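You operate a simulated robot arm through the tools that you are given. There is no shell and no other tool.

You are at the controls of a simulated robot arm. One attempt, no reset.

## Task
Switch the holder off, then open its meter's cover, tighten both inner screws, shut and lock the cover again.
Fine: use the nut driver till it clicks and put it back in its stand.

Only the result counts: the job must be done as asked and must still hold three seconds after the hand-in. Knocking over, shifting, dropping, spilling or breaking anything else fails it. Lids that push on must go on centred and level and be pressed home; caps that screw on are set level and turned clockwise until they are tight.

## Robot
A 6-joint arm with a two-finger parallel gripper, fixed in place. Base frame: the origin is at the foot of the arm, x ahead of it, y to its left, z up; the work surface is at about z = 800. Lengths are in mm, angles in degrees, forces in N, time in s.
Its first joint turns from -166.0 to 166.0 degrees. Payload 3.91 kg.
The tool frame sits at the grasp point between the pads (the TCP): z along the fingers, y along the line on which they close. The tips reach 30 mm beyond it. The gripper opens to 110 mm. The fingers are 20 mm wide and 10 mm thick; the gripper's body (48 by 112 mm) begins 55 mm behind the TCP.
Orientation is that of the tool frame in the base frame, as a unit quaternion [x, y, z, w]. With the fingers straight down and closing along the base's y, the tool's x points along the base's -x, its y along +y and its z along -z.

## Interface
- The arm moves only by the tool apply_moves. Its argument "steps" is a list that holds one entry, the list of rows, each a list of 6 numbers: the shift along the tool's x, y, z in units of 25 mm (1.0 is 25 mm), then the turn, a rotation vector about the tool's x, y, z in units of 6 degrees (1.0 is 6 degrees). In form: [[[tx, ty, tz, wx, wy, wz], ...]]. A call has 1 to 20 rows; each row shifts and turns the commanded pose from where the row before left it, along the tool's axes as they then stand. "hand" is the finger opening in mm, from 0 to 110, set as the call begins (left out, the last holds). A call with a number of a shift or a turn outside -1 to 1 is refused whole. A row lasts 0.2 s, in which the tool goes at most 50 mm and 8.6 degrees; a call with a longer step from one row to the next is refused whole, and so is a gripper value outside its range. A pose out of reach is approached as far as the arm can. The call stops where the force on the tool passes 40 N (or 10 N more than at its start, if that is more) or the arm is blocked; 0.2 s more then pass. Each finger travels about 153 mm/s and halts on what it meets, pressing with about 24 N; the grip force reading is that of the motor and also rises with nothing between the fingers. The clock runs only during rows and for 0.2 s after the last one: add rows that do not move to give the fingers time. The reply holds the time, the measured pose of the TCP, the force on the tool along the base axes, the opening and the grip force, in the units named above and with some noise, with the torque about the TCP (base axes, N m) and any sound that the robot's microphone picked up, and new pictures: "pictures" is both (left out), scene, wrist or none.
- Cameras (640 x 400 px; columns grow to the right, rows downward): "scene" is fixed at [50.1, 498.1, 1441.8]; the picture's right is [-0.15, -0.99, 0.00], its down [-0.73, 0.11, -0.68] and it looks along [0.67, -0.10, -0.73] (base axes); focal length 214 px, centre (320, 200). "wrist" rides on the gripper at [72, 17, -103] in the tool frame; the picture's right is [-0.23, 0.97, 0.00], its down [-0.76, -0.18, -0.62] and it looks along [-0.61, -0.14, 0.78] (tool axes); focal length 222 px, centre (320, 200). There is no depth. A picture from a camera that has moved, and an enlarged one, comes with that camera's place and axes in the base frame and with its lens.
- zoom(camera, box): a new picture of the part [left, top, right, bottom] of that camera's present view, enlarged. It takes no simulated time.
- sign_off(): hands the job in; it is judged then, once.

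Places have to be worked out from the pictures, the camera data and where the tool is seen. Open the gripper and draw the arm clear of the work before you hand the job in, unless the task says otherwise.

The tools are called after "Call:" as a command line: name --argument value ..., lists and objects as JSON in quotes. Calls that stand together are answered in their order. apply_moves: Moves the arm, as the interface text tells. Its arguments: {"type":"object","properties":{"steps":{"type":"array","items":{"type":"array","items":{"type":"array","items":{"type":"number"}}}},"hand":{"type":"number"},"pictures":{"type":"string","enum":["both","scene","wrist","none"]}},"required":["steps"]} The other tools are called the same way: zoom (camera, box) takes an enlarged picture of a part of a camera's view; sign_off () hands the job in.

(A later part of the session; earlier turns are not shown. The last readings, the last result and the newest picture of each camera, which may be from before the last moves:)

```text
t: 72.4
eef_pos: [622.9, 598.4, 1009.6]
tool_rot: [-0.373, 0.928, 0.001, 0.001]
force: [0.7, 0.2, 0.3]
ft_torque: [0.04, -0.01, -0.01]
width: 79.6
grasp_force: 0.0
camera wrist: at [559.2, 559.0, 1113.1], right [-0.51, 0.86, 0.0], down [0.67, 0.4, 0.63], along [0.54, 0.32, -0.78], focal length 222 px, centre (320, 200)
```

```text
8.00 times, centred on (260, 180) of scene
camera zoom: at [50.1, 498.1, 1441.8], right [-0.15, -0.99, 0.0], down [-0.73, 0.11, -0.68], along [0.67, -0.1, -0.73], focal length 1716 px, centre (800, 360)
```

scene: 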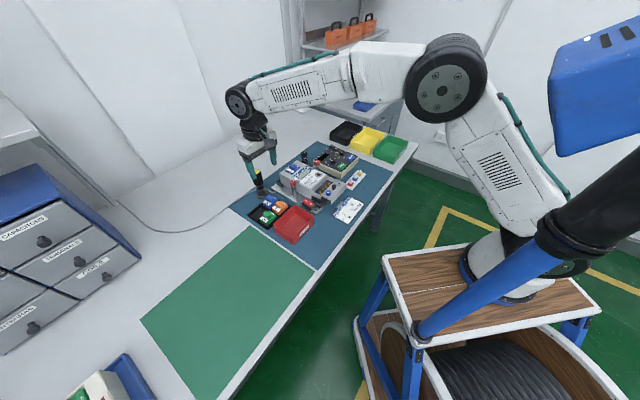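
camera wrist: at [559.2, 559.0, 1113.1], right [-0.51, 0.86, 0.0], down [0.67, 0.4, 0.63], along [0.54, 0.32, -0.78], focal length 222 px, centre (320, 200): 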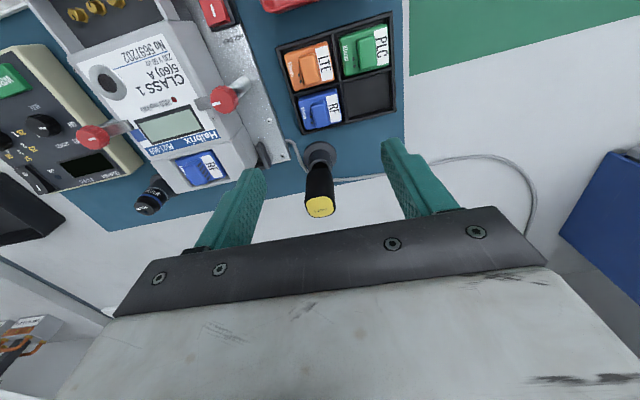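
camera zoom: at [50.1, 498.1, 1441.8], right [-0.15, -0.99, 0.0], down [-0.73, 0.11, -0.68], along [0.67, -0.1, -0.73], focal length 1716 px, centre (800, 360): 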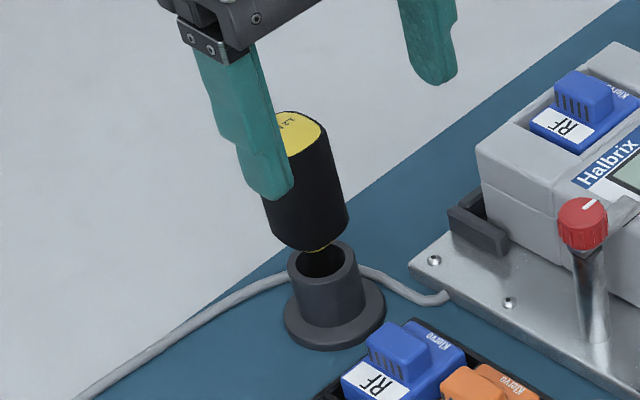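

The driver stands vertical at (698.6, 642.1), top at z≈923, with its flats at about az 129°/219°. I turn the tool to closing az 219° to leave plenty of clockwise travel, and move above it.

Call:
apply_moves --hand 70 --steps '[[[0, 0, 0, 0, 0, -0.947], [0, 0, 0, 0, 0, -0.947], [0, 0, 0, 0, 0, -0.947], [0, 0, 0, 0, 0, -0.947], [0, 0, 0, 0, 0, -0.947], [0, 0, 0, 0, 0, -0.947], [0, 0, 0, 0, 0, -0.947], [0, 0, 0, 0, 0, -0.947], [0, 0, 0, 0, 0, -0.947], [0, 0, 0, 0, 0, -0.947], [0, 0, 0, 0, 0, -0.947], [0, 0, 0, 0, 0, -0.947], [0, 0, 0, 0, 0, -0.947], [0, 0, 0, 0, 0, -0.947], [0, 0, 0, 0, 0, -0.947]]]' --pictures "none"

Call:
apply_moves --steps '[[[0.128, -0.871, 0, 0, 0, 0], [0.128, -0.871, 0, 0, 0, 0], [0.128, -0.871, 0, 0, 0, 0], [0.128, -0.871, 0, 0, 0, 0], [0, 0, 0, 0, 0, 0]]]'

Call:
zoom --camera "wrist" --box '[240, 60, 400, 220]'

Call:
zoom --camera "scene" --box '[235, 145, 285, 205]'

```text
t: 75.6
eef_pos: [623.1, 596.3, 1010.3]
tool_rot: [0.904, -0.428, 0.0, -0.002]
force: [0.3, 0.4, -0.6]
ft_torque: [-0.02, -0.01, -0.02]
width: 70.2
grasp_force: 0.0
```

```text
t: 76.8
eef_pos: [699.2, 642.0, 1010.9]
tool_rot: [0.903, -0.43, 0.0, -0.002]
force: [-0.3, 0.4, 0.5]
ft_torque: [-0.02, -0.03, 0.03]
width: 69.9
grasp_force: 0.0
camera wrist: at [731.2, 574.4, 1114.1], right [-0.9, -0.44, 0.0], down [-0.34, 0.7, 0.62], along [-0.27, 0.56, -0.78], focal length 222 px, centre (320, 200)
```

scene: 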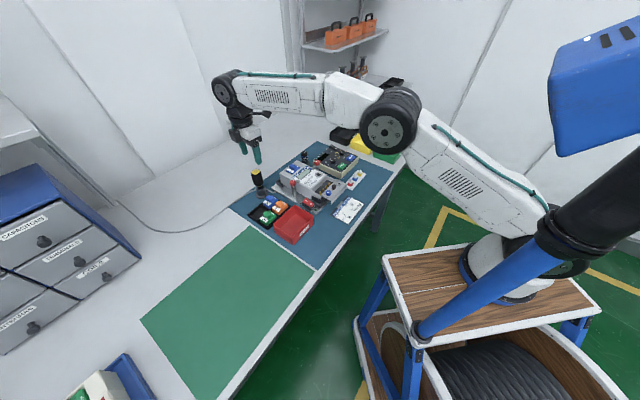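
wrist: 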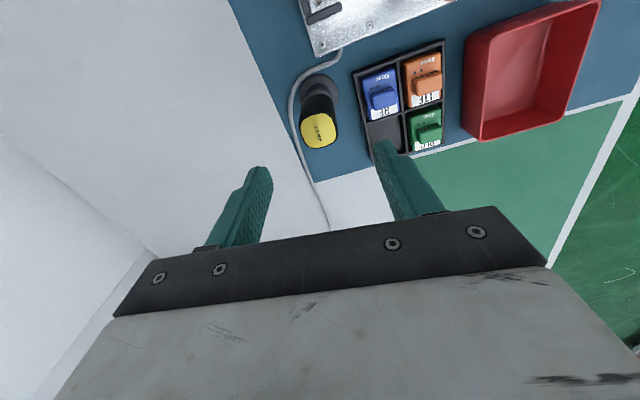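

```text
2.50 times, centred on (320, 140) of wrist
camera zoom: at [731.2, 574.4, 1114.1], right [-0.9, -0.44, 0.0], down [-0.34, 0.7, 0.62], along [-0.27, 0.56, -0.78], focal length 555 px, centre (320, 350)
```

zoom: 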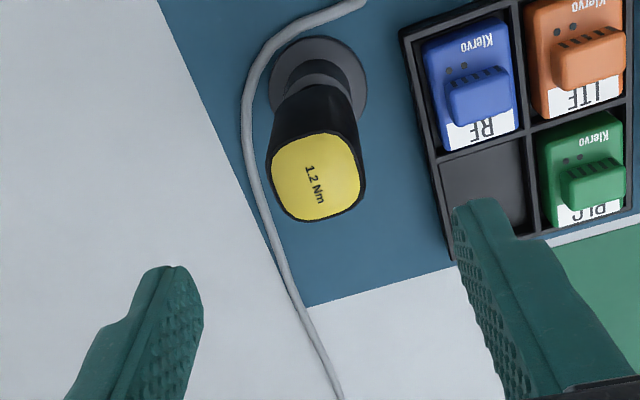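

```text
6.67 times, centred on (260, 175) of scene
camera zoom: at [50.1, 498.1, 1441.8], right [-0.15, -0.99, 0.0], down [-0.73, 0.11, -0.68], along [0.67, -0.1, -0.73], focal length 1430 px, centre (720, 367)
```

zoom: 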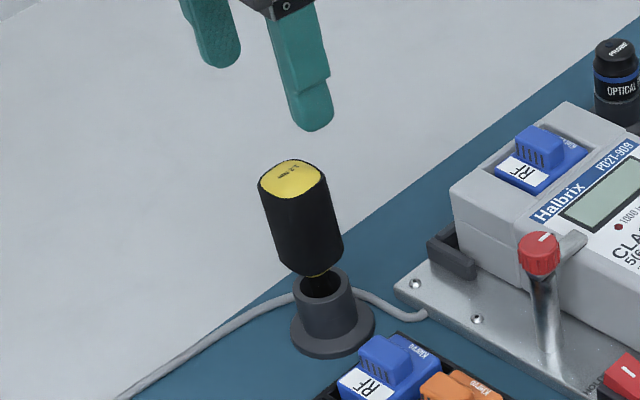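

Aligned within 1 mm. I descend to grip height (TCP z≈897).

Call:
apply_moves --steps '[[[-0.04, -0.03, 0.8, 0, 0, 0], [0, 0, 0.8, 0, 0, 0], [0, 0, 0.8, 0, 0, 0], [0, 0, 0.8, 0, 0, 0], [0, 0, 0.7, 0, 0, 0], [0, 0, 0.66, 0, 0, 0], [0, 0, 0, 0, 0, 0]]]'

Call:
zoom --camera "wrist" --box '[240, 60, 400, 220]'

Call:
zoom --camera "scene" --box '[235, 145, 285, 205]'

```text
t: 78.4
eef_pos: [699.3, 644.0, 895.9]
tool_rot: [0.903, -0.429, 0.0, -0.001]
force: [0.1, 0.3, 0.2]
ft_torque: [-0.02, -0.01, 0.02]
width: 70.2
grasp_force: 0.0
camera wrist: at [731.4, 576.4, 999.5], right [-0.9, -0.44, 0.0], down [-0.34, 0.7, 0.62], along [-0.27, 0.56, -0.78], focal length 222 px, centre (320, 200)
```

scene: 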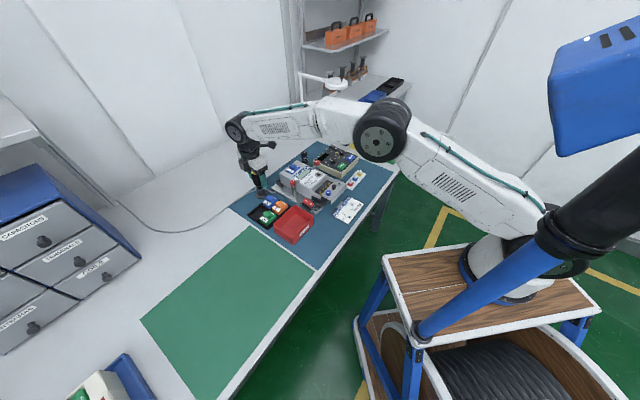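
wrist: 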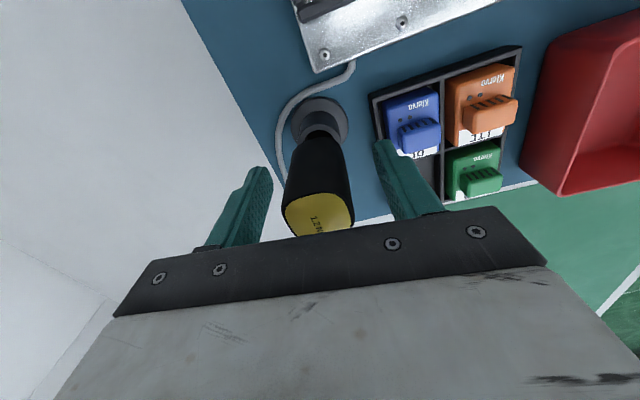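

```text
2.50 times, centred on (320, 140) of wrist
camera zoom: at [731.4, 576.4, 999.5], right [-0.9, -0.44, 0.0], down [-0.34, 0.7, 0.62], along [-0.27, 0.56, -0.78], focal length 555 px, centre (320, 350)
```

zoom: 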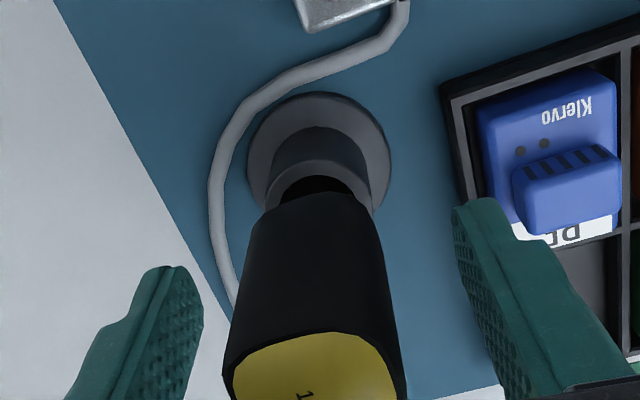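

```text
6.67 times, centred on (260, 175) of scene
camera zoom: at [50.1, 498.1, 1441.8], right [-0.15, -0.99, 0.0], down [-0.73, 0.11, -0.68], along [0.67, -0.1, -0.73], focal length 1430 px, centre (720, 367)
```

zoom: 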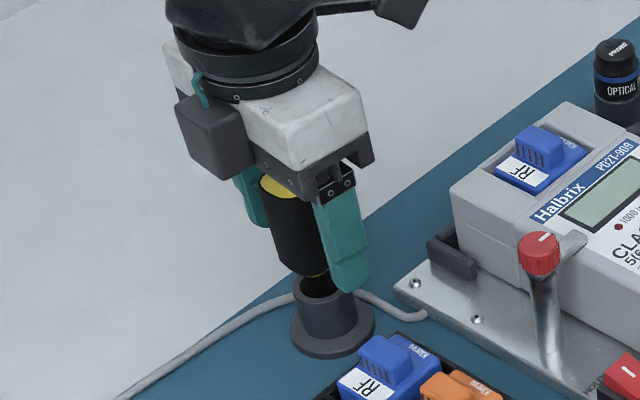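

The fingers flank the handle. I close on it.

Call:
apply_moves --hand 0 --steps '[[[0, 0, 0, 0, 0, 0], [0, 0, 0, 0, 0, 0], [0, 0, 0, 0, 0, 0], [0, 0, 0, 0, 0, 0]]]'

Call:
zoom --camera "wrist" --box '[240, 60, 400, 220]'

Call:
zoom --camera "scene" --box '[235, 145, 285, 205]'

```text
t: 79.4
eef_pos: [698.6, 644.9, 896.1]
tool_rot: [0.903, -0.43, 0.001, -0.001]
force: [-0.3, 0.3, -0.3]
ft_torque: [0.03, -0.05, 0.0]
width: 32.9
grasp_force: 24.5
camera wrist: at [731.3, 576.4, 999.6], right [-0.9, -0.44, 0.0], down [-0.34, 0.7, 0.62], along [-0.27, 0.56, -0.78], focal length 222 px, centre (320, 200)
```

scene: 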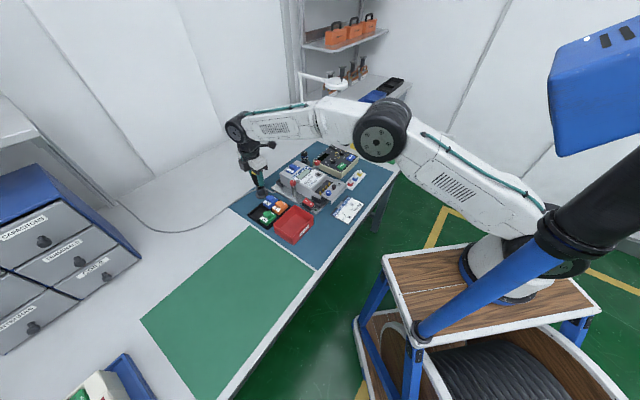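
wrist: 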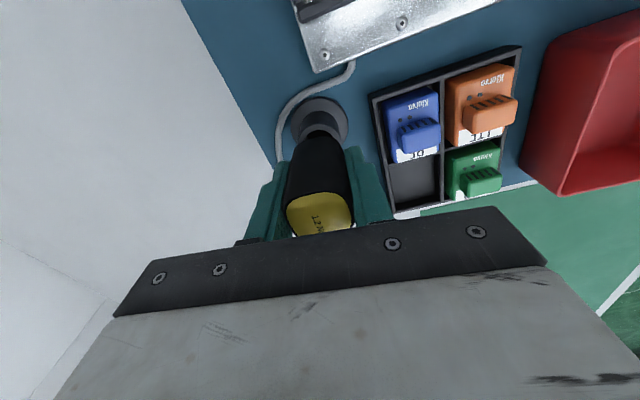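

```text
2.50 times, centred on (320, 140) of wrist
camera zoom: at [731.3, 576.4, 999.6], right [-0.9, -0.44, 0.0], down [-0.34, 0.7, 0.62], along [-0.27, 0.56, -0.78], focal length 555 px, centre (320, 350)
```

zoom: 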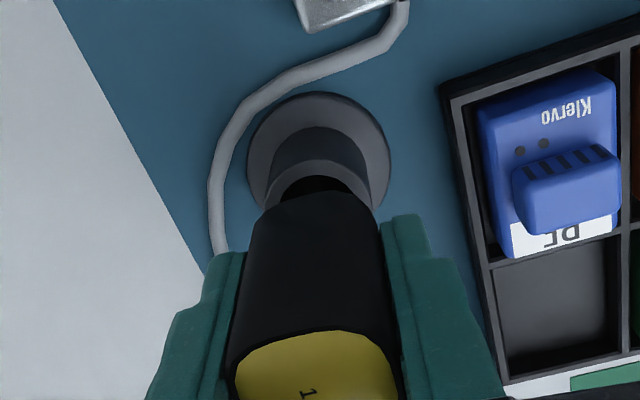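

```text
6.67 times, centred on (260, 175) of scene
camera zoom: at [50.1, 498.1, 1441.8], right [-0.15, -0.99, 0.0], down [-0.73, 0.11, -0.68], along [0.67, -0.1, -0.73], focal length 1430 px, centre (720, 367)
```

zoom: 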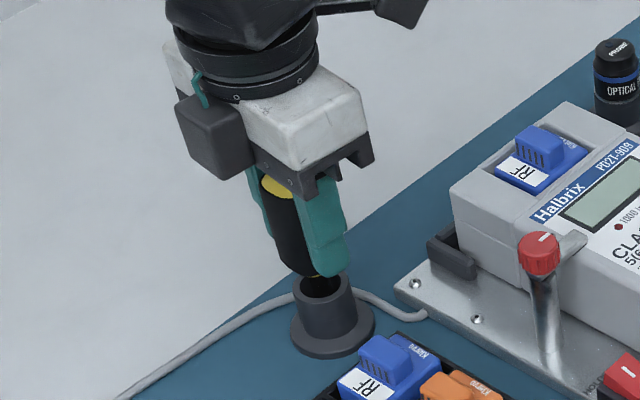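

Gripped at 32.9 mm (recorded pose: camera-derived TCP ≈(699.1, 643.0, 896.6), θ=−129°). I lift straight up to clear the stand.

Call:
apply_moves --steps '[[[0, 0, -0.4, 0, 0, 0], [0, 0, -0.6, 0, 0, 0], [0, 0, -0.7, 0, 0, 0], [0, 0, -0.8, 0, 0, 0], [0, 0, -0.8, 0, 0, 0], [0, 0, -0.7, 0, 0, 0], [0, 0, 0, 0, 0, 0]]]'

Call:
zoom --camera "wrist" --box '[240, 40, 400, 220]'

Call:
zoom --camera "scene" --box '[235, 140, 285, 205]'

```text
t: 81.0
eef_pos: [698.5, 643.5, 996.4]
tool_rot: [0.903, -0.429, 0.001, -0.001]
force: [0.8, -0.5, -0.2]
ft_torque: [0.02, 0.01, 0.03]
width: 32.5
grasp_force: 24.0
camera wrist: at [731.2, 575.7, 1099.9], right [-0.9, -0.44, 0.0], down [-0.34, 0.7, 0.62], along [-0.27, 0.56, -0.78], focal length 222 px, centre (320, 200)
```

scene: 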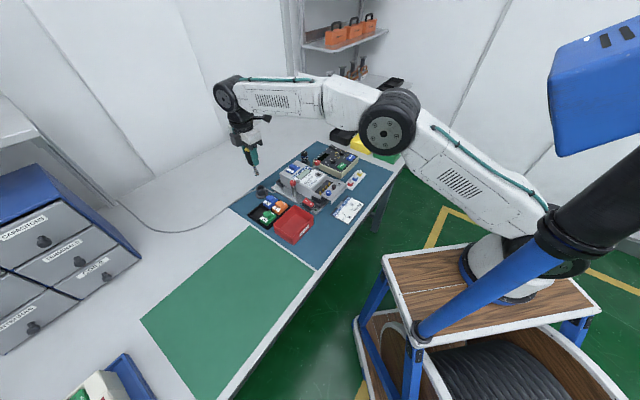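
wrist: 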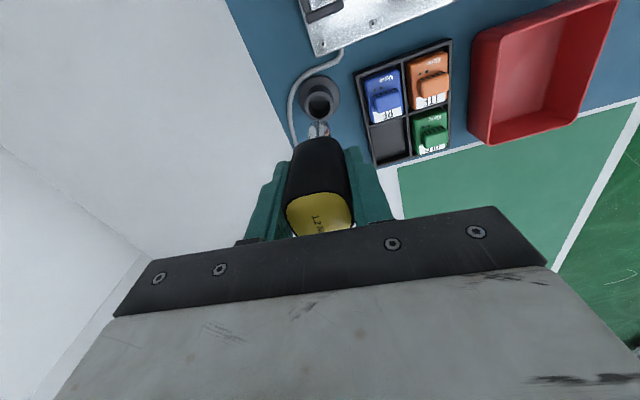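

```text
2.22 times, centred on (320, 130) of wrist
camera zoom: at [731.2, 575.7, 1099.9], right [-0.9, -0.44, 0.0], down [-0.34, 0.7, 0.62], along [-0.27, 0.56, -0.78], focal length 494 px, centre (320, 356)
```

zoom: 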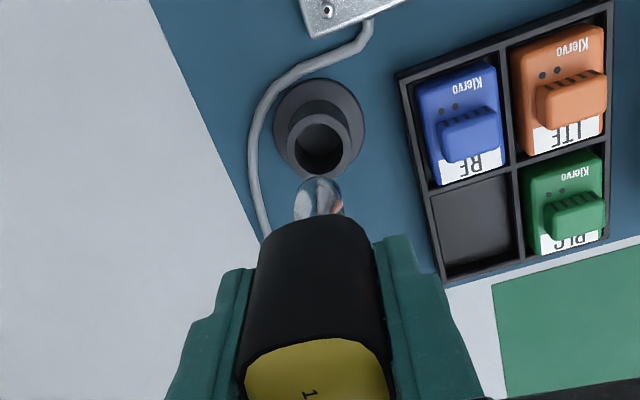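

```text
6.15 times, centred on (260, 172) of scene
camera zoom: at [50.1, 498.1, 1441.8], right [-0.15, -0.99, 0.0], down [-0.73, 0.11, -0.68], along [0.67, -0.1, -0.73], focal length 1320 px, centre (689, 369)
```

zoom: 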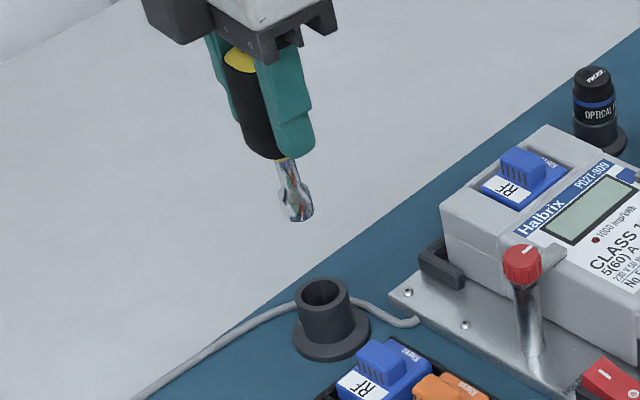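

The driver is out; its socket tip is roughly 81–92 mm below the TCP. I rise a bit more and carry it over the middle screws (about (638, 394) and (652, 380)).

Call:
apply_moves --steps '[[[0, 0, -0.7, 0, 0, 0], [0, 0, -0.7, 0, 0, 0], [0.563, 0.745, 0, 0, 0, 0], [0.563, 0.745, 0, 0, 0, 0], [0.563, 0.745, 0, 0, 0, 0], [0.563, 0.745, 0, 0, 0, 0], [0.563, 0.745, 0, 0, 0, 0], [0.563, 0.745, 0, 0, 0, 0], [0.563, 0.745, 0, 0, 0, 0], [0.563, 0.745, 0, 0, 0, 0], [0.563, 0.745, 0, 0, 0, 0], [0.563, 0.745, 0, 0, 0, 0], [0.563, 0.745, 0, 0, 0, 0], [0, 0, 0, 0, 0, 0]]]'

Call:
zoom --camera "wrist" --box '[240, 50, 400, 210]'

Call:
zoom --camera "scene" --box '[295, 150, 345, 205]'

```text
t: 84.0
eef_pos: [638.3, 394.2, 1031.1]
tool_rot: [0.903, -0.43, 0.001, -0.001]
force: [-0.5, 0.3, -1.5]
ft_torque: [0.0, 0.0, 0.01]
width: 32.3
grasp_force: 24.1
camera wrist: at [669.8, 325.9, 1133.9], right [-0.9, -0.44, 0.0], down [-0.34, 0.7, 0.62], along [-0.27, 0.56, -0.78], focal length 222 px, centre (320, 200)
```

scene: 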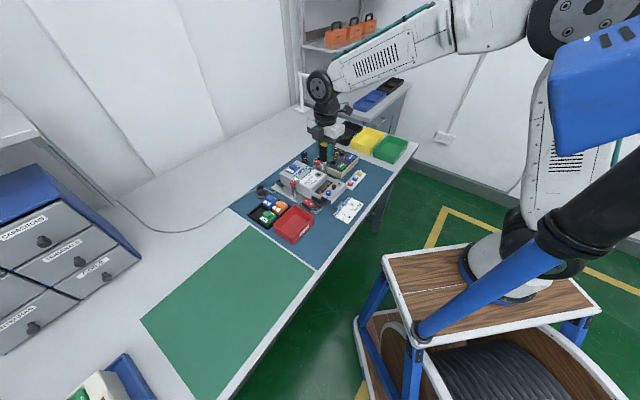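
wrist: 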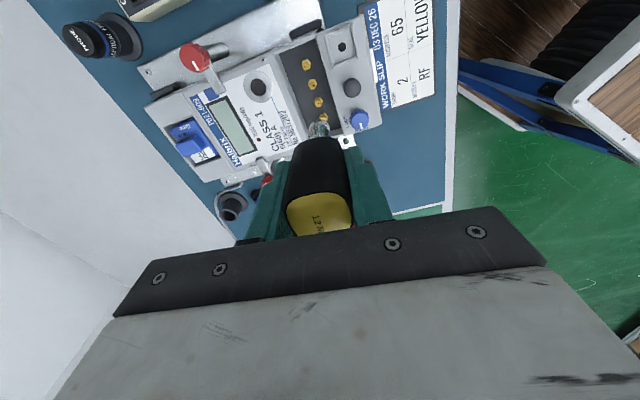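

```text
2.50 times, centred on (320, 130) of wrist
camera zoom: at [669.8, 325.9, 1133.9], right [-0.9, -0.44, 0.0], down [-0.34, 0.7, 0.62], along [-0.27, 0.56, -0.78], focal length 555 px, centre (320, 375)
```

zoom: 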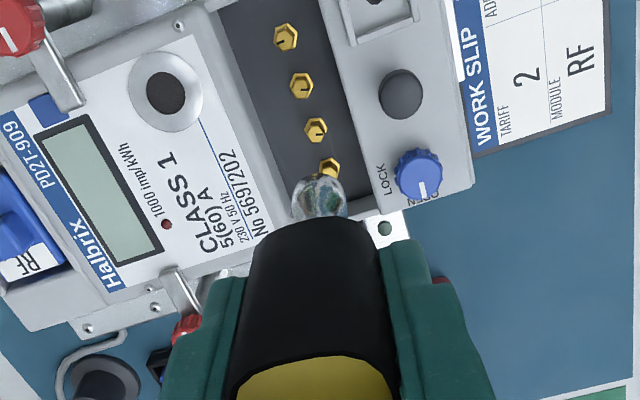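

```text
7.27 times, centred on (320, 178) of scene
camera zoom: at [50.1, 498.1, 1441.8], right [-0.15, -0.99, 0.0], down [-0.73, 0.11, -0.68], along [0.67, -0.1, -0.73], focal length 1560 px, centre (320, 364)
```

zoom: 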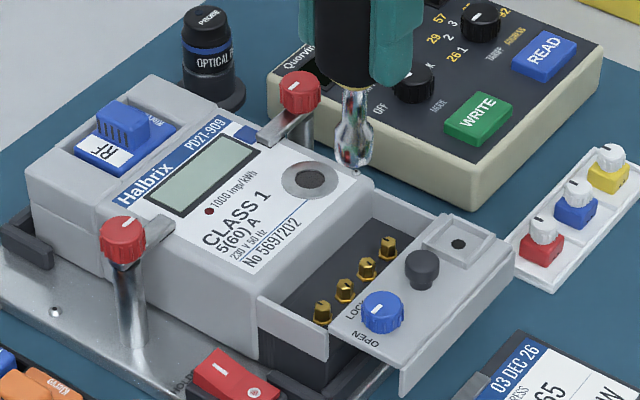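

Call:
zoom --camera "wrist" --box '[290, 50, 350, 130]'

Call:
zoom --camera "scene" --box '[310, 160, 345, 200]'

```text
5.00 times, centred on (320, 90) of wrist
camera zoom: at [669.8, 325.9, 1133.9], right [-0.9, -0.44, 0.0], down [-0.34, 0.7, 0.62], along [-0.27, 0.56, -0.78], focal length 1111 px, centre (320, 750)
```

zoom: 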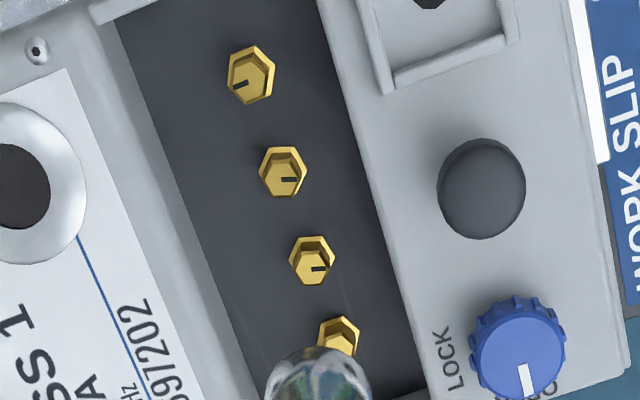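

```text
10.00 times, centred on (328, 180) of scene
camera zoom: at [50.1, 498.1, 1441.8], right [-0.15, -0.99, 0.0], down [-0.73, 0.11, -0.68], along [0.67, -0.1, -0.73], focal length 2145 px, centre (245, 400)
```

zoom: 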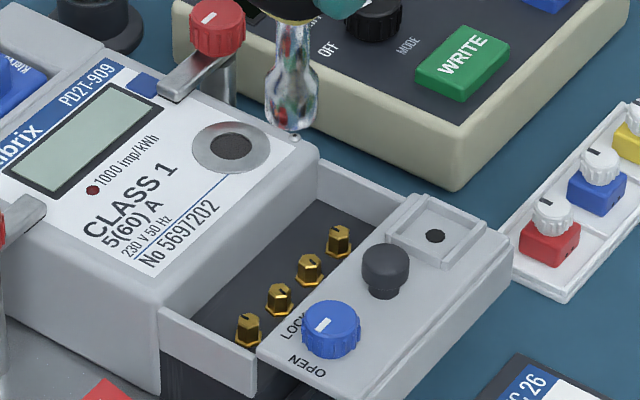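

Both views agree: screw tops at z≈858, inner screws at (652.0, 380.0) and (638.2, 394.0). I align on the second one and descend to about 14 mm above expected contact.

Call:
apply_moves --steps '[[[-0.03, -0.057, 0.6, 0, 0, 0], [0, 0, 0.7, 0, 0, 0], [0, 0, 0.7, 0, 0, 0], [0, 0, 0.6, 0, 0, 0], [0, 0, 0, 0, 0, 0]]]' --pictures "wrist"

Call:
zoom --camera "wrist" --box '[280, 70, 360, 150]'

Call:
zoom --camera "scene" --box '[310, 165, 345, 200]'

```text
t: 85.2
eef_pos: [638.3, 394.1, 965.2]
tool_rot: [0.903, -0.43, 0.0, -0.002]
force: [-0.6, -0.1, -1.9]
ft_torque: [0.04, -0.04, 0.01]
width: 32.3
grasp_force: 24.2
camera wrist: at [671.0, 328.0, 1068.5], right [-0.9, -0.44, 0.0], down [-0.34, 0.7, 0.62], along [-0.27, 0.56, -0.78], focal length 222 px, centre (320, 200)
```

wrist: 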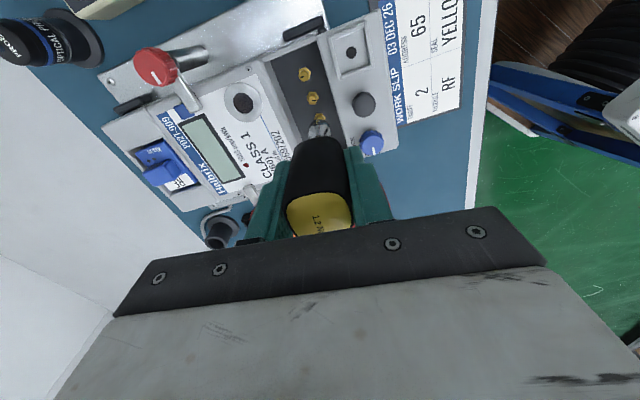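

```text
5.00 times, centred on (320, 110) of wrist
camera zoom: at [671.0, 328.0, 1068.5], right [-0.9, -0.44, 0.0], down [-0.34, 0.7, 0.62], along [-0.27, 0.56, -0.78], focal length 1111 px, centre (320, 650)
```

zoom: 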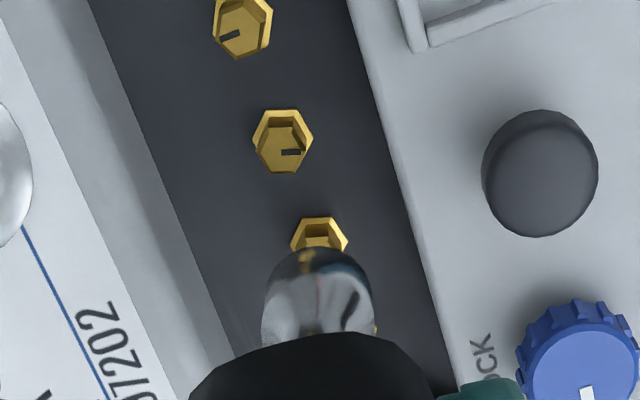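

```text
11.43 times, centred on (328, 182) of scene
camera zoom: at [50.1, 498.1, 1441.8], right [-0.15, -0.99, 0.0], down [-0.73, 0.11, -0.68], along [0.67, -0.1, -0.73], focal length 2451 px, centre (234, 400)
```

zoom: 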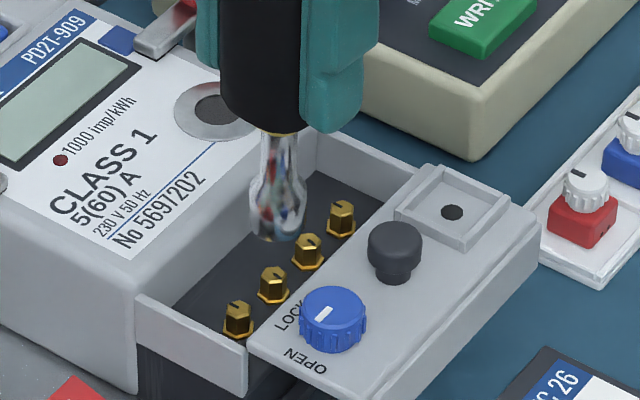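

Call:
zoom --camera "scene" --box '[320, 175, 342, 195]'

Call:
zoom --camera "wrist" --box '[300, 105, 340, 145]'

```text
16.00 times, centred on (331, 185) of scene
camera zoom: at [50.1, 498.1, 1441.8], right [-0.15, -0.99, 0.0], down [-0.73, 0.11, -0.68], along [0.67, -0.1, -0.73], focal length 3432 px, centre (144, 440)
```

zoom: 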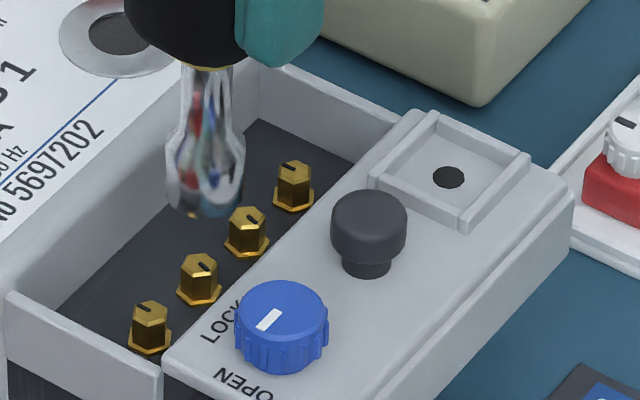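

```text
10.00 times, centred on (320, 125) of wrist
camera zoom: at [671.0, 328.0, 1068.5], right [-0.9, -0.44, 0.0], down [-0.34, 0.7, 0.62], along [-0.27, 0.56, -0.78], focal length 2221 px, centre (320, 950)
```

zoom: 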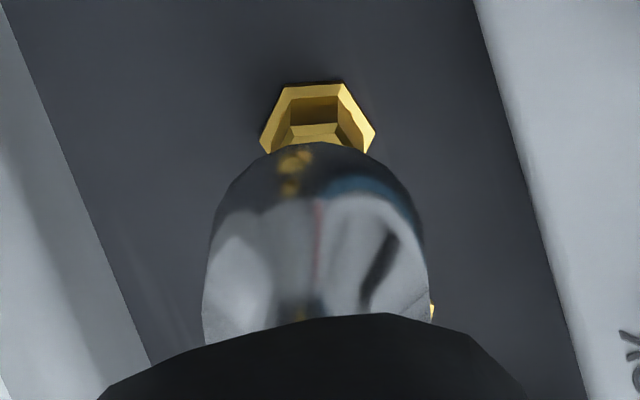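

Lateral alignment is within about 0.5 mm in both views; contact is expected near TCP z≈943–950. I descend slowly watching the force.

Call:
apply_moves --steps '[[[0, 0, 0.3, 0, 0, 0], [0, 0, 0.2, 0, 0, 0], [0, 0, 0.1, 0, 0, 0], [0, 0, 0.06, 0, 0, 0], [0, 0, 0.06, 0, 0, 0], [0, 0, 0, 0, 0, 0]]]' --pictures "none"

Call:
zoom --camera "scene" --box '[320, 175, 342, 195]'

```text
t: 86.6
eef_pos: [639.5, 395.0, 947.3]
tool_rot: [0.903, -0.429, 0.001, -0.002]
force: [0.1, 0.9, -1.2]
ft_torque: [-0.02, -0.02, 0.02]
width: 32.1
grasp_force: 24.4
```

```text
16.00 times, centred on (331, 185) of scene
camera zoom: at [50.1, 498.1, 1441.8], right [-0.15, -0.99, 0.0], down [-0.73, 0.11, -0.68], along [0.67, -0.1, -0.73], focal length 3432 px, centre (144, 440)
```

zoom: 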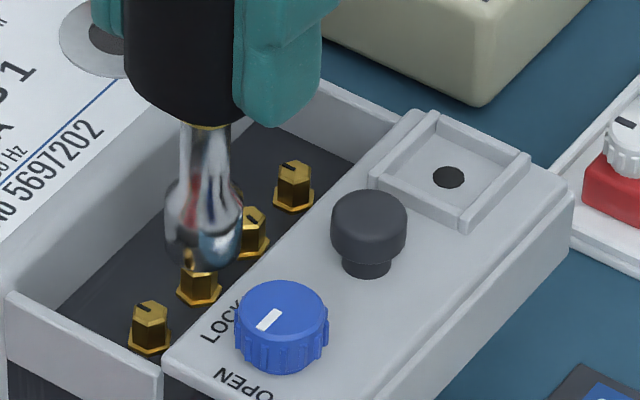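

Call:
apply_moves --steps '[[[-0.036, -0.008, 0.06, 0, 0, 0], [0, 0, 0.06, 0, 0, 0], [0, 0, 0.04, 0, 0, 0], [0, 0, 0, 0, 0, 0]]]' --pictures "none"

Call:
zoom --camera "scene" --box '[320, 175, 342, 195]'

Call:
zoom --camera "wrist" --box '[280, 90, 360, 150]'

```text
t: 87.6
eef_pos: [638.2, 396.3, 944.1]
tool_rot: [0.903, -0.43, 0.001, -0.001]
force: [-0.8, -0.2, -1.9]
ft_torque: [-0.01, -0.05, -0.01]
width: 32.3
grasp_force: 23.8
```

```text
16.00 times, centred on (331, 185) of scene
camera zoom: at [50.1, 498.1, 1441.8], right [-0.15, -0.99, 0.0], down [-0.73, 0.11, -0.68], along [0.67, -0.1, -0.73], focal length 3432 px, centre (144, 440)
```

zoom: 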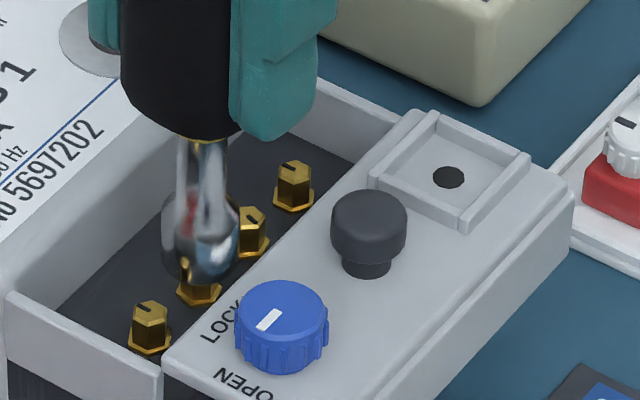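

```text
6.67 times, centred on (320, 120) of wrist
camera zoom: at [670.5, 328.9, 1047.2], right [-0.9, -0.44, 0.0], down [-0.34, 0.7, 0.62], along [-0.27, 0.56, -0.78], focal length 1481 px, centre (320, 733)
```

zoom: 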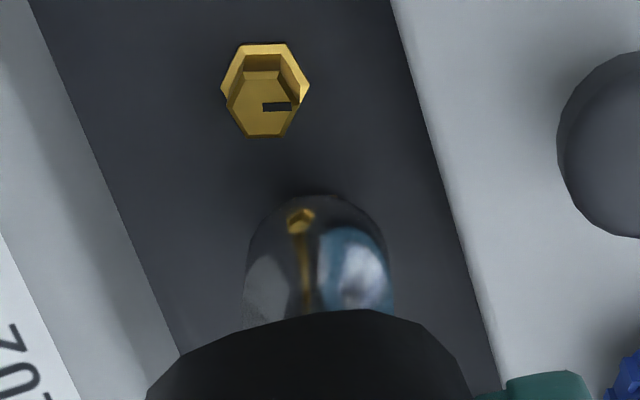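

Call:
apply_moves --steps '[[[0, 0, 0.05, 0, 0, 0], [0, 0, 0.05, 0, 0, 0], [0, 0, 0, 0, 0, 0]]]' --pictures "none"

Call:
zoom --camera "scene" --box '[320, 175, 342, 195]'

Call:
apply_moves --steps '[[[0, 0, 0.05, 0, 0, 0], [0, 0, 0.05, 0, 0, 0], [0, 0, 0, 0, 0, 0]]]' --pictures "none"

Call:
zoom --camera "scene" --box '[320, 175, 342, 195]'

```text
t: 88.4
eef_pos: [637.1, 396.2, 941.3]
tool_rot: [0.903, -0.429, 0.001, -0.001]
force: [0.7, 0.8, -2.3]
ft_torque: [0.0, 0.03, 0.0]
width: 31.8
grasp_force: 24.1
```

```text
16.00 times, centred on (331, 185) of scene
camera zoom: at [50.1, 498.1, 1441.8], right [-0.15, -0.99, 0.0], down [-0.73, 0.11, -0.68], along [0.67, -0.1, -0.73], focal length 3432 px, centre (144, 440)
```

zoom: 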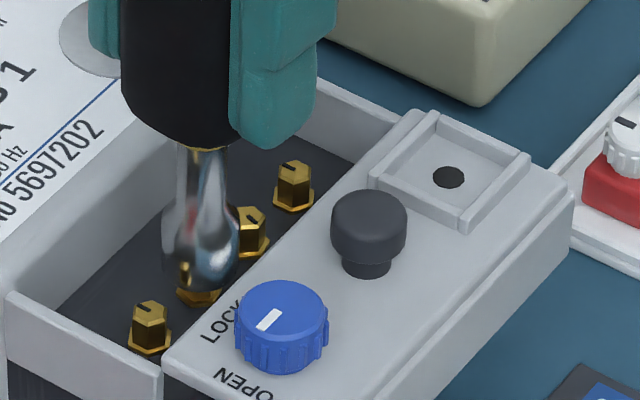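

```text
t: 89.2
eef_pos: [639.3, 396.6, 938.5]
tool_rot: [0.902, -0.431, 0.001, -0.001]
force: [0.6, 0.2, -1.0]
ft_torque: [0.01, 0.02, -0.01]
width: 31.7
grasp_force: 24.1
```

```text
16.00 times, centred on (331, 185) of scene
camera zoom: at [50.1, 498.1, 1441.8], right [-0.15, -0.99, 0.0], down [-0.73, 0.11, -0.68], along [0.67, -0.1, -0.73], focal length 3432 px, centre (144, 440)
```

zoom: 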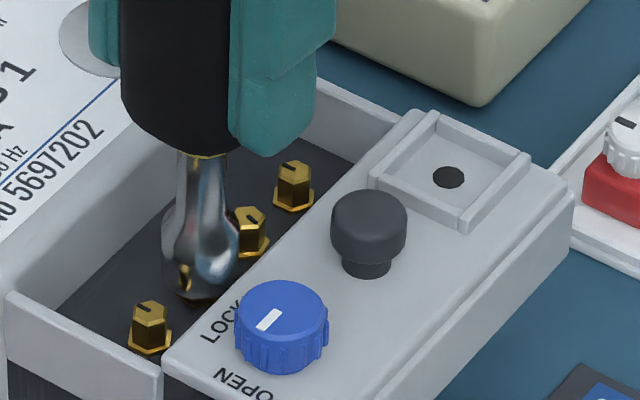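

The socket is slipping over the hex without resistance. I keep lowering gently until it bottoms.

Call:
apply_moves --steps '[[[0, 0, 0.04, 0, 0, 0], [0, 0, 0.04, 0, 0, 0], [0, 0, 0, 0, 0, 0]]]' --pictures "none"

Call:
apply_moves --steps '[[[0, 0, 0.04, 0, 0, 0], [0, 0, 0.04, 0, 0, 0], [0, 0, 0, 0, 0, 0]]]' --pictures "none"

Call:
zoom --camera "scene" --box '[320, 175, 342, 195]'

```text
t: 90.0
eef_pos: [637.6, 395.7, 936.4]
tool_rot: [0.903, -0.43, 0.001, -0.001]
force: [0.3, 0.0, -1.2]
ft_torque: [0.01, -0.02, 0.01]
width: 31.9
grasp_force: 24.0
```

```text
t: 90.8
eef_pos: [638.7, 395.4, 934.0]
tool_rot: [0.903, -0.43, 0.001, -0.001]
force: [-0.5, 0.1, -2.6]
ft_torque: [0.01, 0.03, 0.0]
width: 31.7
grasp_force: 24.2
```

```text
16.00 times, centred on (331, 185) of scene
camera zoom: at [50.1, 498.1, 1441.8], right [-0.15, -0.99, 0.0], down [-0.73, 0.11, -0.68], along [0.67, -0.1, -0.73], focal length 3432 px, centre (144, 440)
```

zoom: 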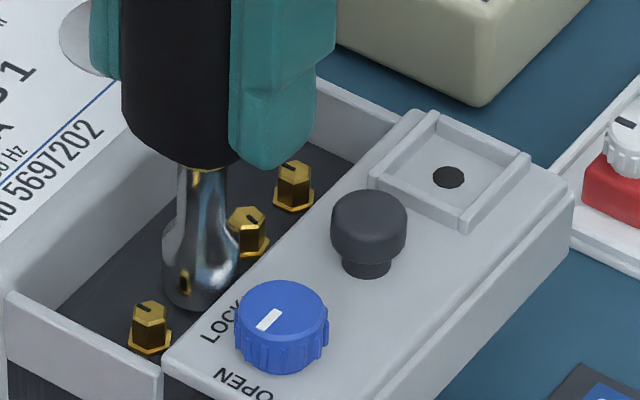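

Call:
apply_moves --steps '[[[0, 0, 0.04, 0, 0, 0], [0, 0, 0.04, 0, 0, 0], [0, 0, 0, 0, 0, 0]]]' --pictures "none"

Call:
apply_moves --steps '[[[0, 0, 0.04, 0, 0, 0], [0, 0, 0.04, 0, 0, 0], [0, 0, 0, 0, 0, 0]]]' --pictures "wrist"

Call:
zoom --camera "scene" --box '[320, 175, 342, 195]'

```text
t: 91.6
eef_pos: [638.1, 396.3, 933.3]
tool_rot: [0.903, -0.43, 0.0, 0.0]
force: [-0.3, 0.0, -0.7]
ft_torque: [-0.03, 0.01, 0.02]
width: 31.5
grasp_force: 23.3
```

```text
t: 92.4
eef_pos: [638.8, 395.2, 932.6]
tool_rot: [0.903, -0.429, 0.002, -0.003]
force: [-0.6, -0.7, 14.8]
ft_torque: [-0.19, 0.12, 0.04]
width: 31.6
grasp_force: 23.9
camera wrist: at [670.4, 328.5, 1035.5], right [-0.9, -0.44, 0.0], down [-0.35, 0.7, 0.62], along [-0.27, 0.56, -0.78], focal length 222 px, centre (320, 200)
```

wrist: 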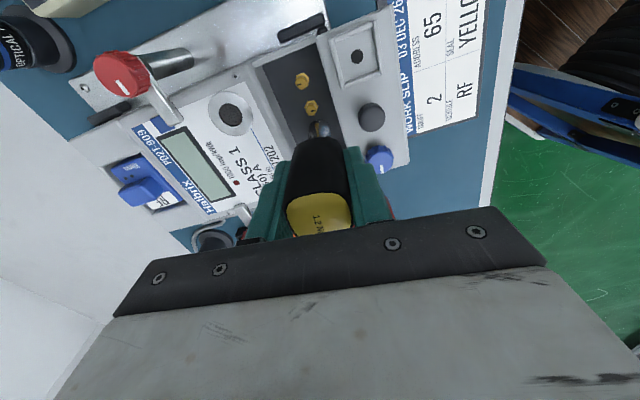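

```text
16.00 times, centred on (331, 185) of scene
camera zoom: at [50.1, 498.1, 1441.8], right [-0.15, -0.99, 0.0], down [-0.73, 0.11, -0.68], along [0.67, -0.1, -0.73], focal length 3432 px, centre (144, 440)
```

zoom: 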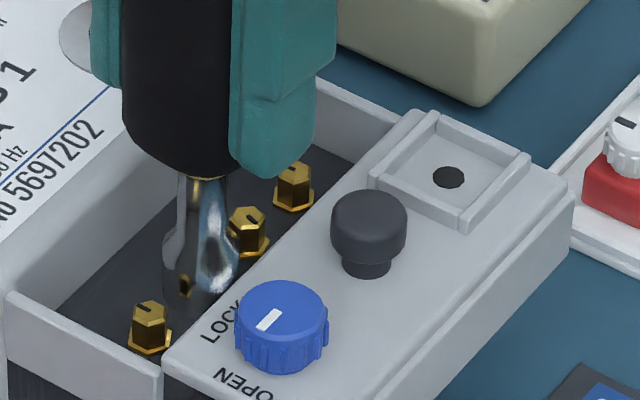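

Bottomed with ~15 N. I ease 0.7 mm and start turning clockwise, monitoring the torque.

Call:
apply_moves --steps '[[[0, 0, -0.03, 0, 0, 0], [0, 0, 0, 0, 0, 0.8], [0, 0, 0, 0, 0, 0.8], [0, 0, 0, 0, 0, 0.8], [0, 0, 0, 0, 0, 0.8], [0, 0, 0, 0, 0, 0.8], [0, 0, 0, 0, 0, 0.8]]]' --pictures "none"

Call:
zoom --camera "scene" --box '[320, 175, 342, 195]'

Call:
zoom --camera "wrist" --box '[270, 100, 370, 240]'

```text
t: 94.0
eef_pos: [638.3, 396.6, 931.8]
tool_rot: [0.767, -0.642, 0.0, -0.001]
force: [2.0, -2.4, 10.4]
ft_torque: [-0.23, -0.04, -0.01]
width: 31.6
grasp_force: 23.3
```

```text
16.00 times, centred on (331, 185) of scene
camera zoom: at [50.1, 498.1, 1441.8], right [-0.15, -0.99, 0.0], down [-0.73, 0.11, -0.68], along [0.67, -0.1, -0.73], focal length 3432 px, centre (144, 440)
```

zoom: 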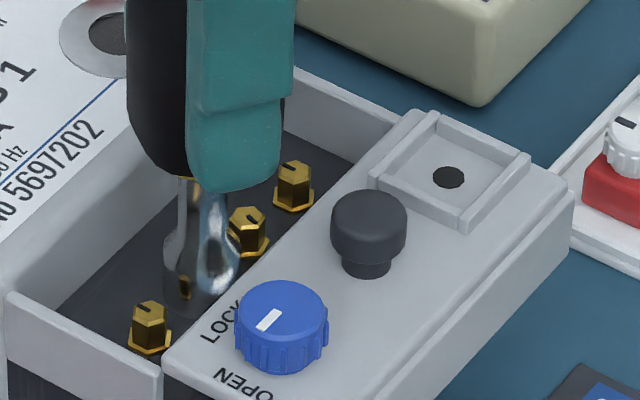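

```text
2.86 times, centred on (320, 170) of wrist
camera zoom: at [634.2, 321.3, 1035.4], right [-1.0, 0.05, 0.0], down [0.04, 0.78, 0.63], along [0.03, 0.62, -0.78], focal length 635 px, centre (320, 286)
```

zoom: 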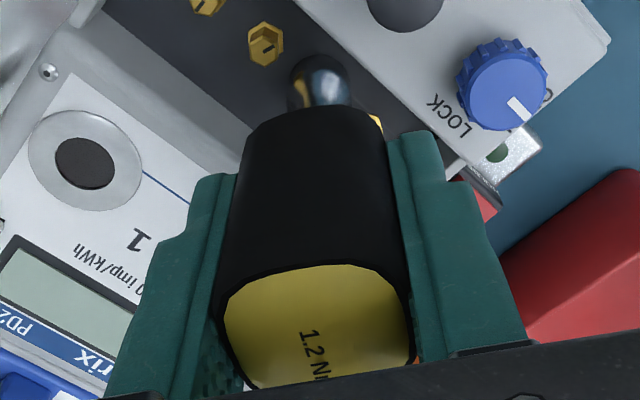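

Call:
apply_moves --steps '[[[0, 0, 0, 0, 0, 0.8], [0, 0, 0, 0, 0, 0.8], [0, 0, 0, 0, 0, 0.8], [0, 0, 0, 0, 0, 0.8], [0, 0, 0, 0, 0, 0.8], [0, 0, 0, 0, 0, 0.8]]]' --pictures "none"

Call:
apply_moves --steps '[[[0, 0, 0, 0, 0, 0.8], [0, 0, 0, 0, 0, 0.8], [0, 0, 0, 0, 0, 0.8], [0, 0, 0, 0, 0, 0.8], [0, 0, 0, 0, 0, 0.8], [0, 0, 0, 0, 0, 0.8]]]' --pictures "none"

Call:
zoom --camera "wrist" --box '[270, 100, 370, 240]'

```text
t: 95.4
eef_pos: [637.8, 397.1, 930.8]
tool_rot: [-0.584, 0.812, 0.0, 0.002]
force: [1.4, -1.8, 15.0]
ft_torque: [-0.27, -0.11, 0.0]
width: 31.9
grasp_force: 24.5
```

```text
t: 96.8
eef_pos: [638.5, 395.1, 932.6]
tool_rot: [-0.364, 0.931, 0.0, 0.002]
force: [0.8, -2.3, 12.6]
ft_torque: [-0.28, 0.01, -0.01]
width: 32.1
grasp_force: 24.0
```

```text
2.86 times, centred on (320, 170) of wrist
camera zoom: at [573.1, 358.7, 1035.3], right [-0.49, 0.87, 0.0], down [0.68, 0.38, 0.63], along [0.54, 0.31, -0.78], focal length 635 px, centre (320, 286)
```

zoom: 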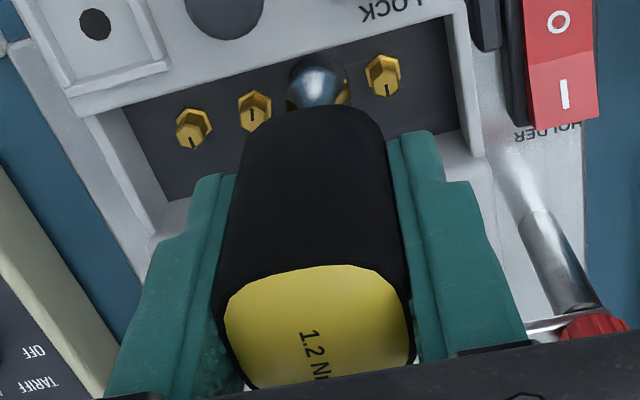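

No resistance yet (loose screw or not engaged). I keep turning.

Call:
apply_moves --steps '[[[0, 0, 0, 0, 0, 0.9], [0, 0, 0, 0, 0, 0.9], [0, 0, 0, 0, 0, 0.9], [0, 0, 0, 0, 0, 0.9], [0, 0, 0, 0, 0, 0.9], [0, 0, 0, 0, 0, 0.9]]]' --pictures "none"

Call:
apply_moves --steps '[[[0, 0, 0, 0, 0, 0.9], [0, 0, 0, 0, 0, 0.9], [0, 0, 0, 0, 0, 0.9], [0, 0, 0, 0, 0, 0.9], [0, 0, 0, 0, 0, 0.9], [0, 0, 0, 0, 0, 0.9]]]' --pictures "none"

Call:
apply_moves --steps '[[[0, 0, 0, 0, 0, 0.9], [0, 0, 0, 0, 0, 0.9], [0, 0, 0, 0, 0, 0.9], [0, 0, 0, 0, 0, 0.9], [0, 0, 0, 0, 0, 0.9], [0, 0, 0, 0, 0, 0.9]]]' --pictures "wrist"

Call:
zoom --camera "wrist" --box '[270, 100, 370, 240]'

```text
t: 98.2
eef_pos: [638.3, 396.0, 931.6]
tool_rot: [-0.09, 0.996, 0.001, 0.001]
force: [1.4, -1.1, 11.1]
ft_torque: [-0.18, -0.13, 0.24]
width: 31.7
grasp_force: 24.1
```

```text
t: 99.6
eef_pos: [638.6, 395.9, 931.9]
tool_rot: [0.192, 0.981, 0.001, 0.001]
force: [5.1, -3.4, 17.1]
ft_torque: [-0.33, -0.31, 0.68]
width: 32.0
grasp_force: 24.2
```

```text
t: 101.0
eef_pos: [638.4, 396.0, 931.5]
tool_rot: [0.458, 0.889, 0.002, 0.001]
force: [-0.4, 0.4, 1.5]
ft_torque: [-0.02, -0.05, 1.06]
width: 35.2
grasp_force: 23.7
camera wrist: at [609.4, 464.4, 1034.6], right [0.93, 0.38, 0.0], down [0.3, -0.72, 0.62], along [0.24, -0.58, -0.78], focal length 222 px, centre (320, 200)
```

wrist: 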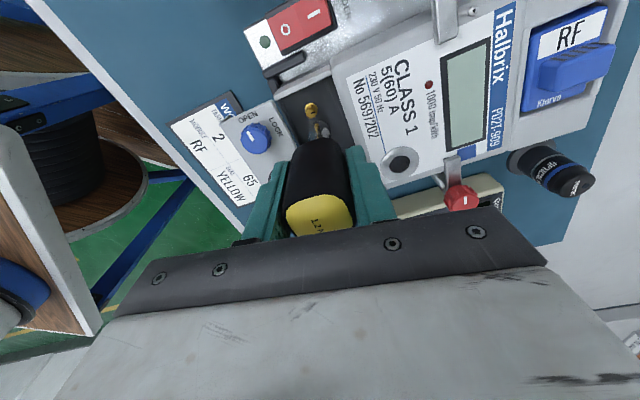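

```text
2.86 times, centred on (320, 170) of wrist
camera zoom: at [609.4, 464.4, 1034.6], right [0.93, 0.38, 0.0], down [0.3, -0.72, 0.62], along [0.24, -0.58, -0.78], focal length 635 px, centre (320, 286)
```

zoom: 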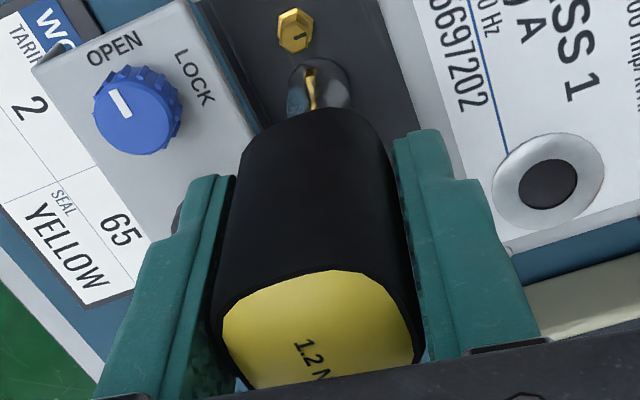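

Torque is building (1.06 N·m, toward the 1.2 N·m click). I keep a little down pressure and continue slowly.

Call:
apply_moves --steps '[[[0, 0, 0.03, 0, 0, 0.5], [0, 0, 0, 0, 0, 0.5], [0, 0, 0, 0, 0, 0.5], [0, 0, 0, 0, 0, 0]]]' --pictures "wrist"

Call:
zoom --camera "wrist" --box '[270, 100, 370, 240]'

```text
t: 102.0
eef_pos: [637.5, 395.5, 930.8]
tool_rot: [0.526, 0.851, 0.002, 0.0]
force: [1.1, 0.7, 4.1]
ft_torque: [-0.05, -0.1, 1.16]
width: 35.5
grasp_force: 23.8
camera wrist: at [620.7, 468.1, 1034.7], right [0.97, 0.23, 0.0], down [0.18, -0.76, 0.62], along [0.15, -0.6, -0.78], focal length 222 px, centre (320, 200)
```

wrist: 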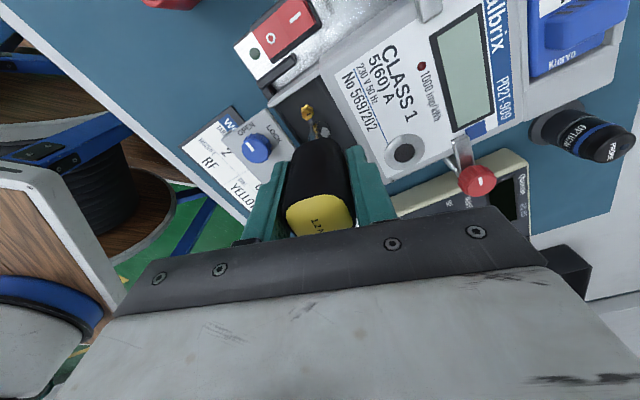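

```text
2.86 times, centred on (320, 170) of wrist
camera zoom: at [620.7, 468.1, 1034.7], right [0.97, 0.23, 0.0], down [0.18, -0.76, 0.62], along [0.15, -0.6, -0.78], focal length 635 px, centre (320, 286)
```

zoom: 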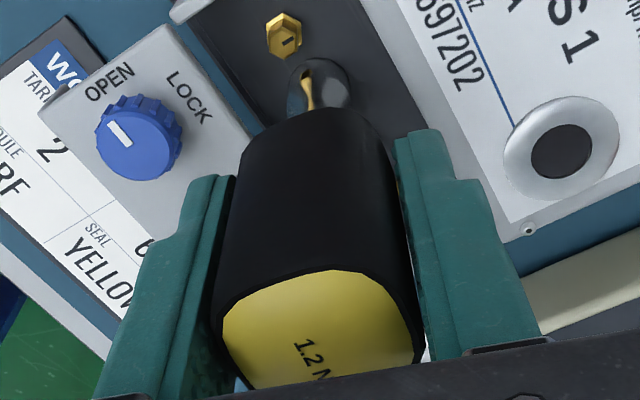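

Call:
apply_moves --steps '[[[0, 0, 0, 0, 0, 0.5], [0, 0, 0, 0, 0, 0.5], [0, 0, 0, 0, 0, 0.5], [0, 0, 0, 0, 0, 0]]]' --pictures "none"

Call:
zoom --camera "wrist" --box '[270, 100, 370, 240]'

Call:
zoom --camera "scene" --box '[285, 160, 345, 205]'

```text
t: 103.0
eef_pos: [637.8, 395.7, 931.0]
tool_rot: [0.591, 0.807, 0.003, 0.001]
force: [1.9, 1.1, 8.0]
ft_torque: [-0.04, -0.12, 1.2]
width: 35.6
grasp_force: 23.4
```

```text
2.86 times, centred on (320, 170) of wrist
camera zoom: at [632.3, 469.6, 1034.7], right [1.0, 0.08, 0.0], down [0.06, -0.78, 0.62], along [0.05, -0.62, -0.78], focal length 635 px, centre (320, 286)
```

zoom: 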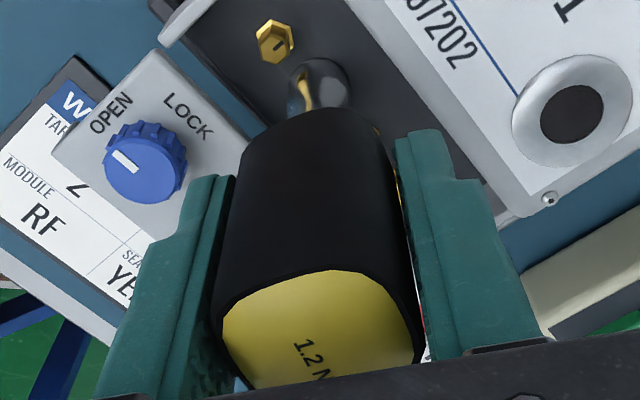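

```text
8.89 times, centred on (315, 182) of scene
camera zoom: at [50.1, 498.1, 1441.8], right [-0.15, -0.99, 0.0], down [-0.73, 0.11, -0.68], along [0.67, -0.1, -0.73], focal length 1906 px, centre (364, 356)
```

zoom: 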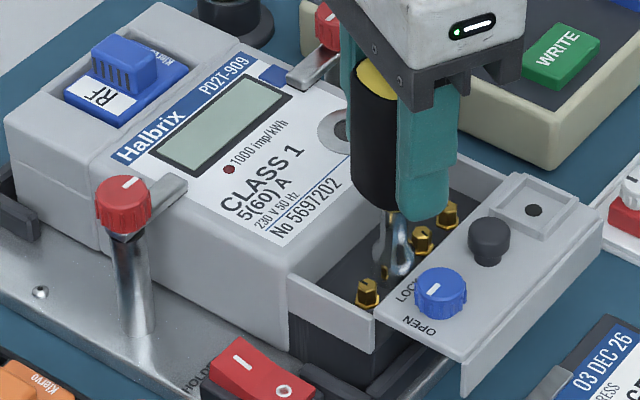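

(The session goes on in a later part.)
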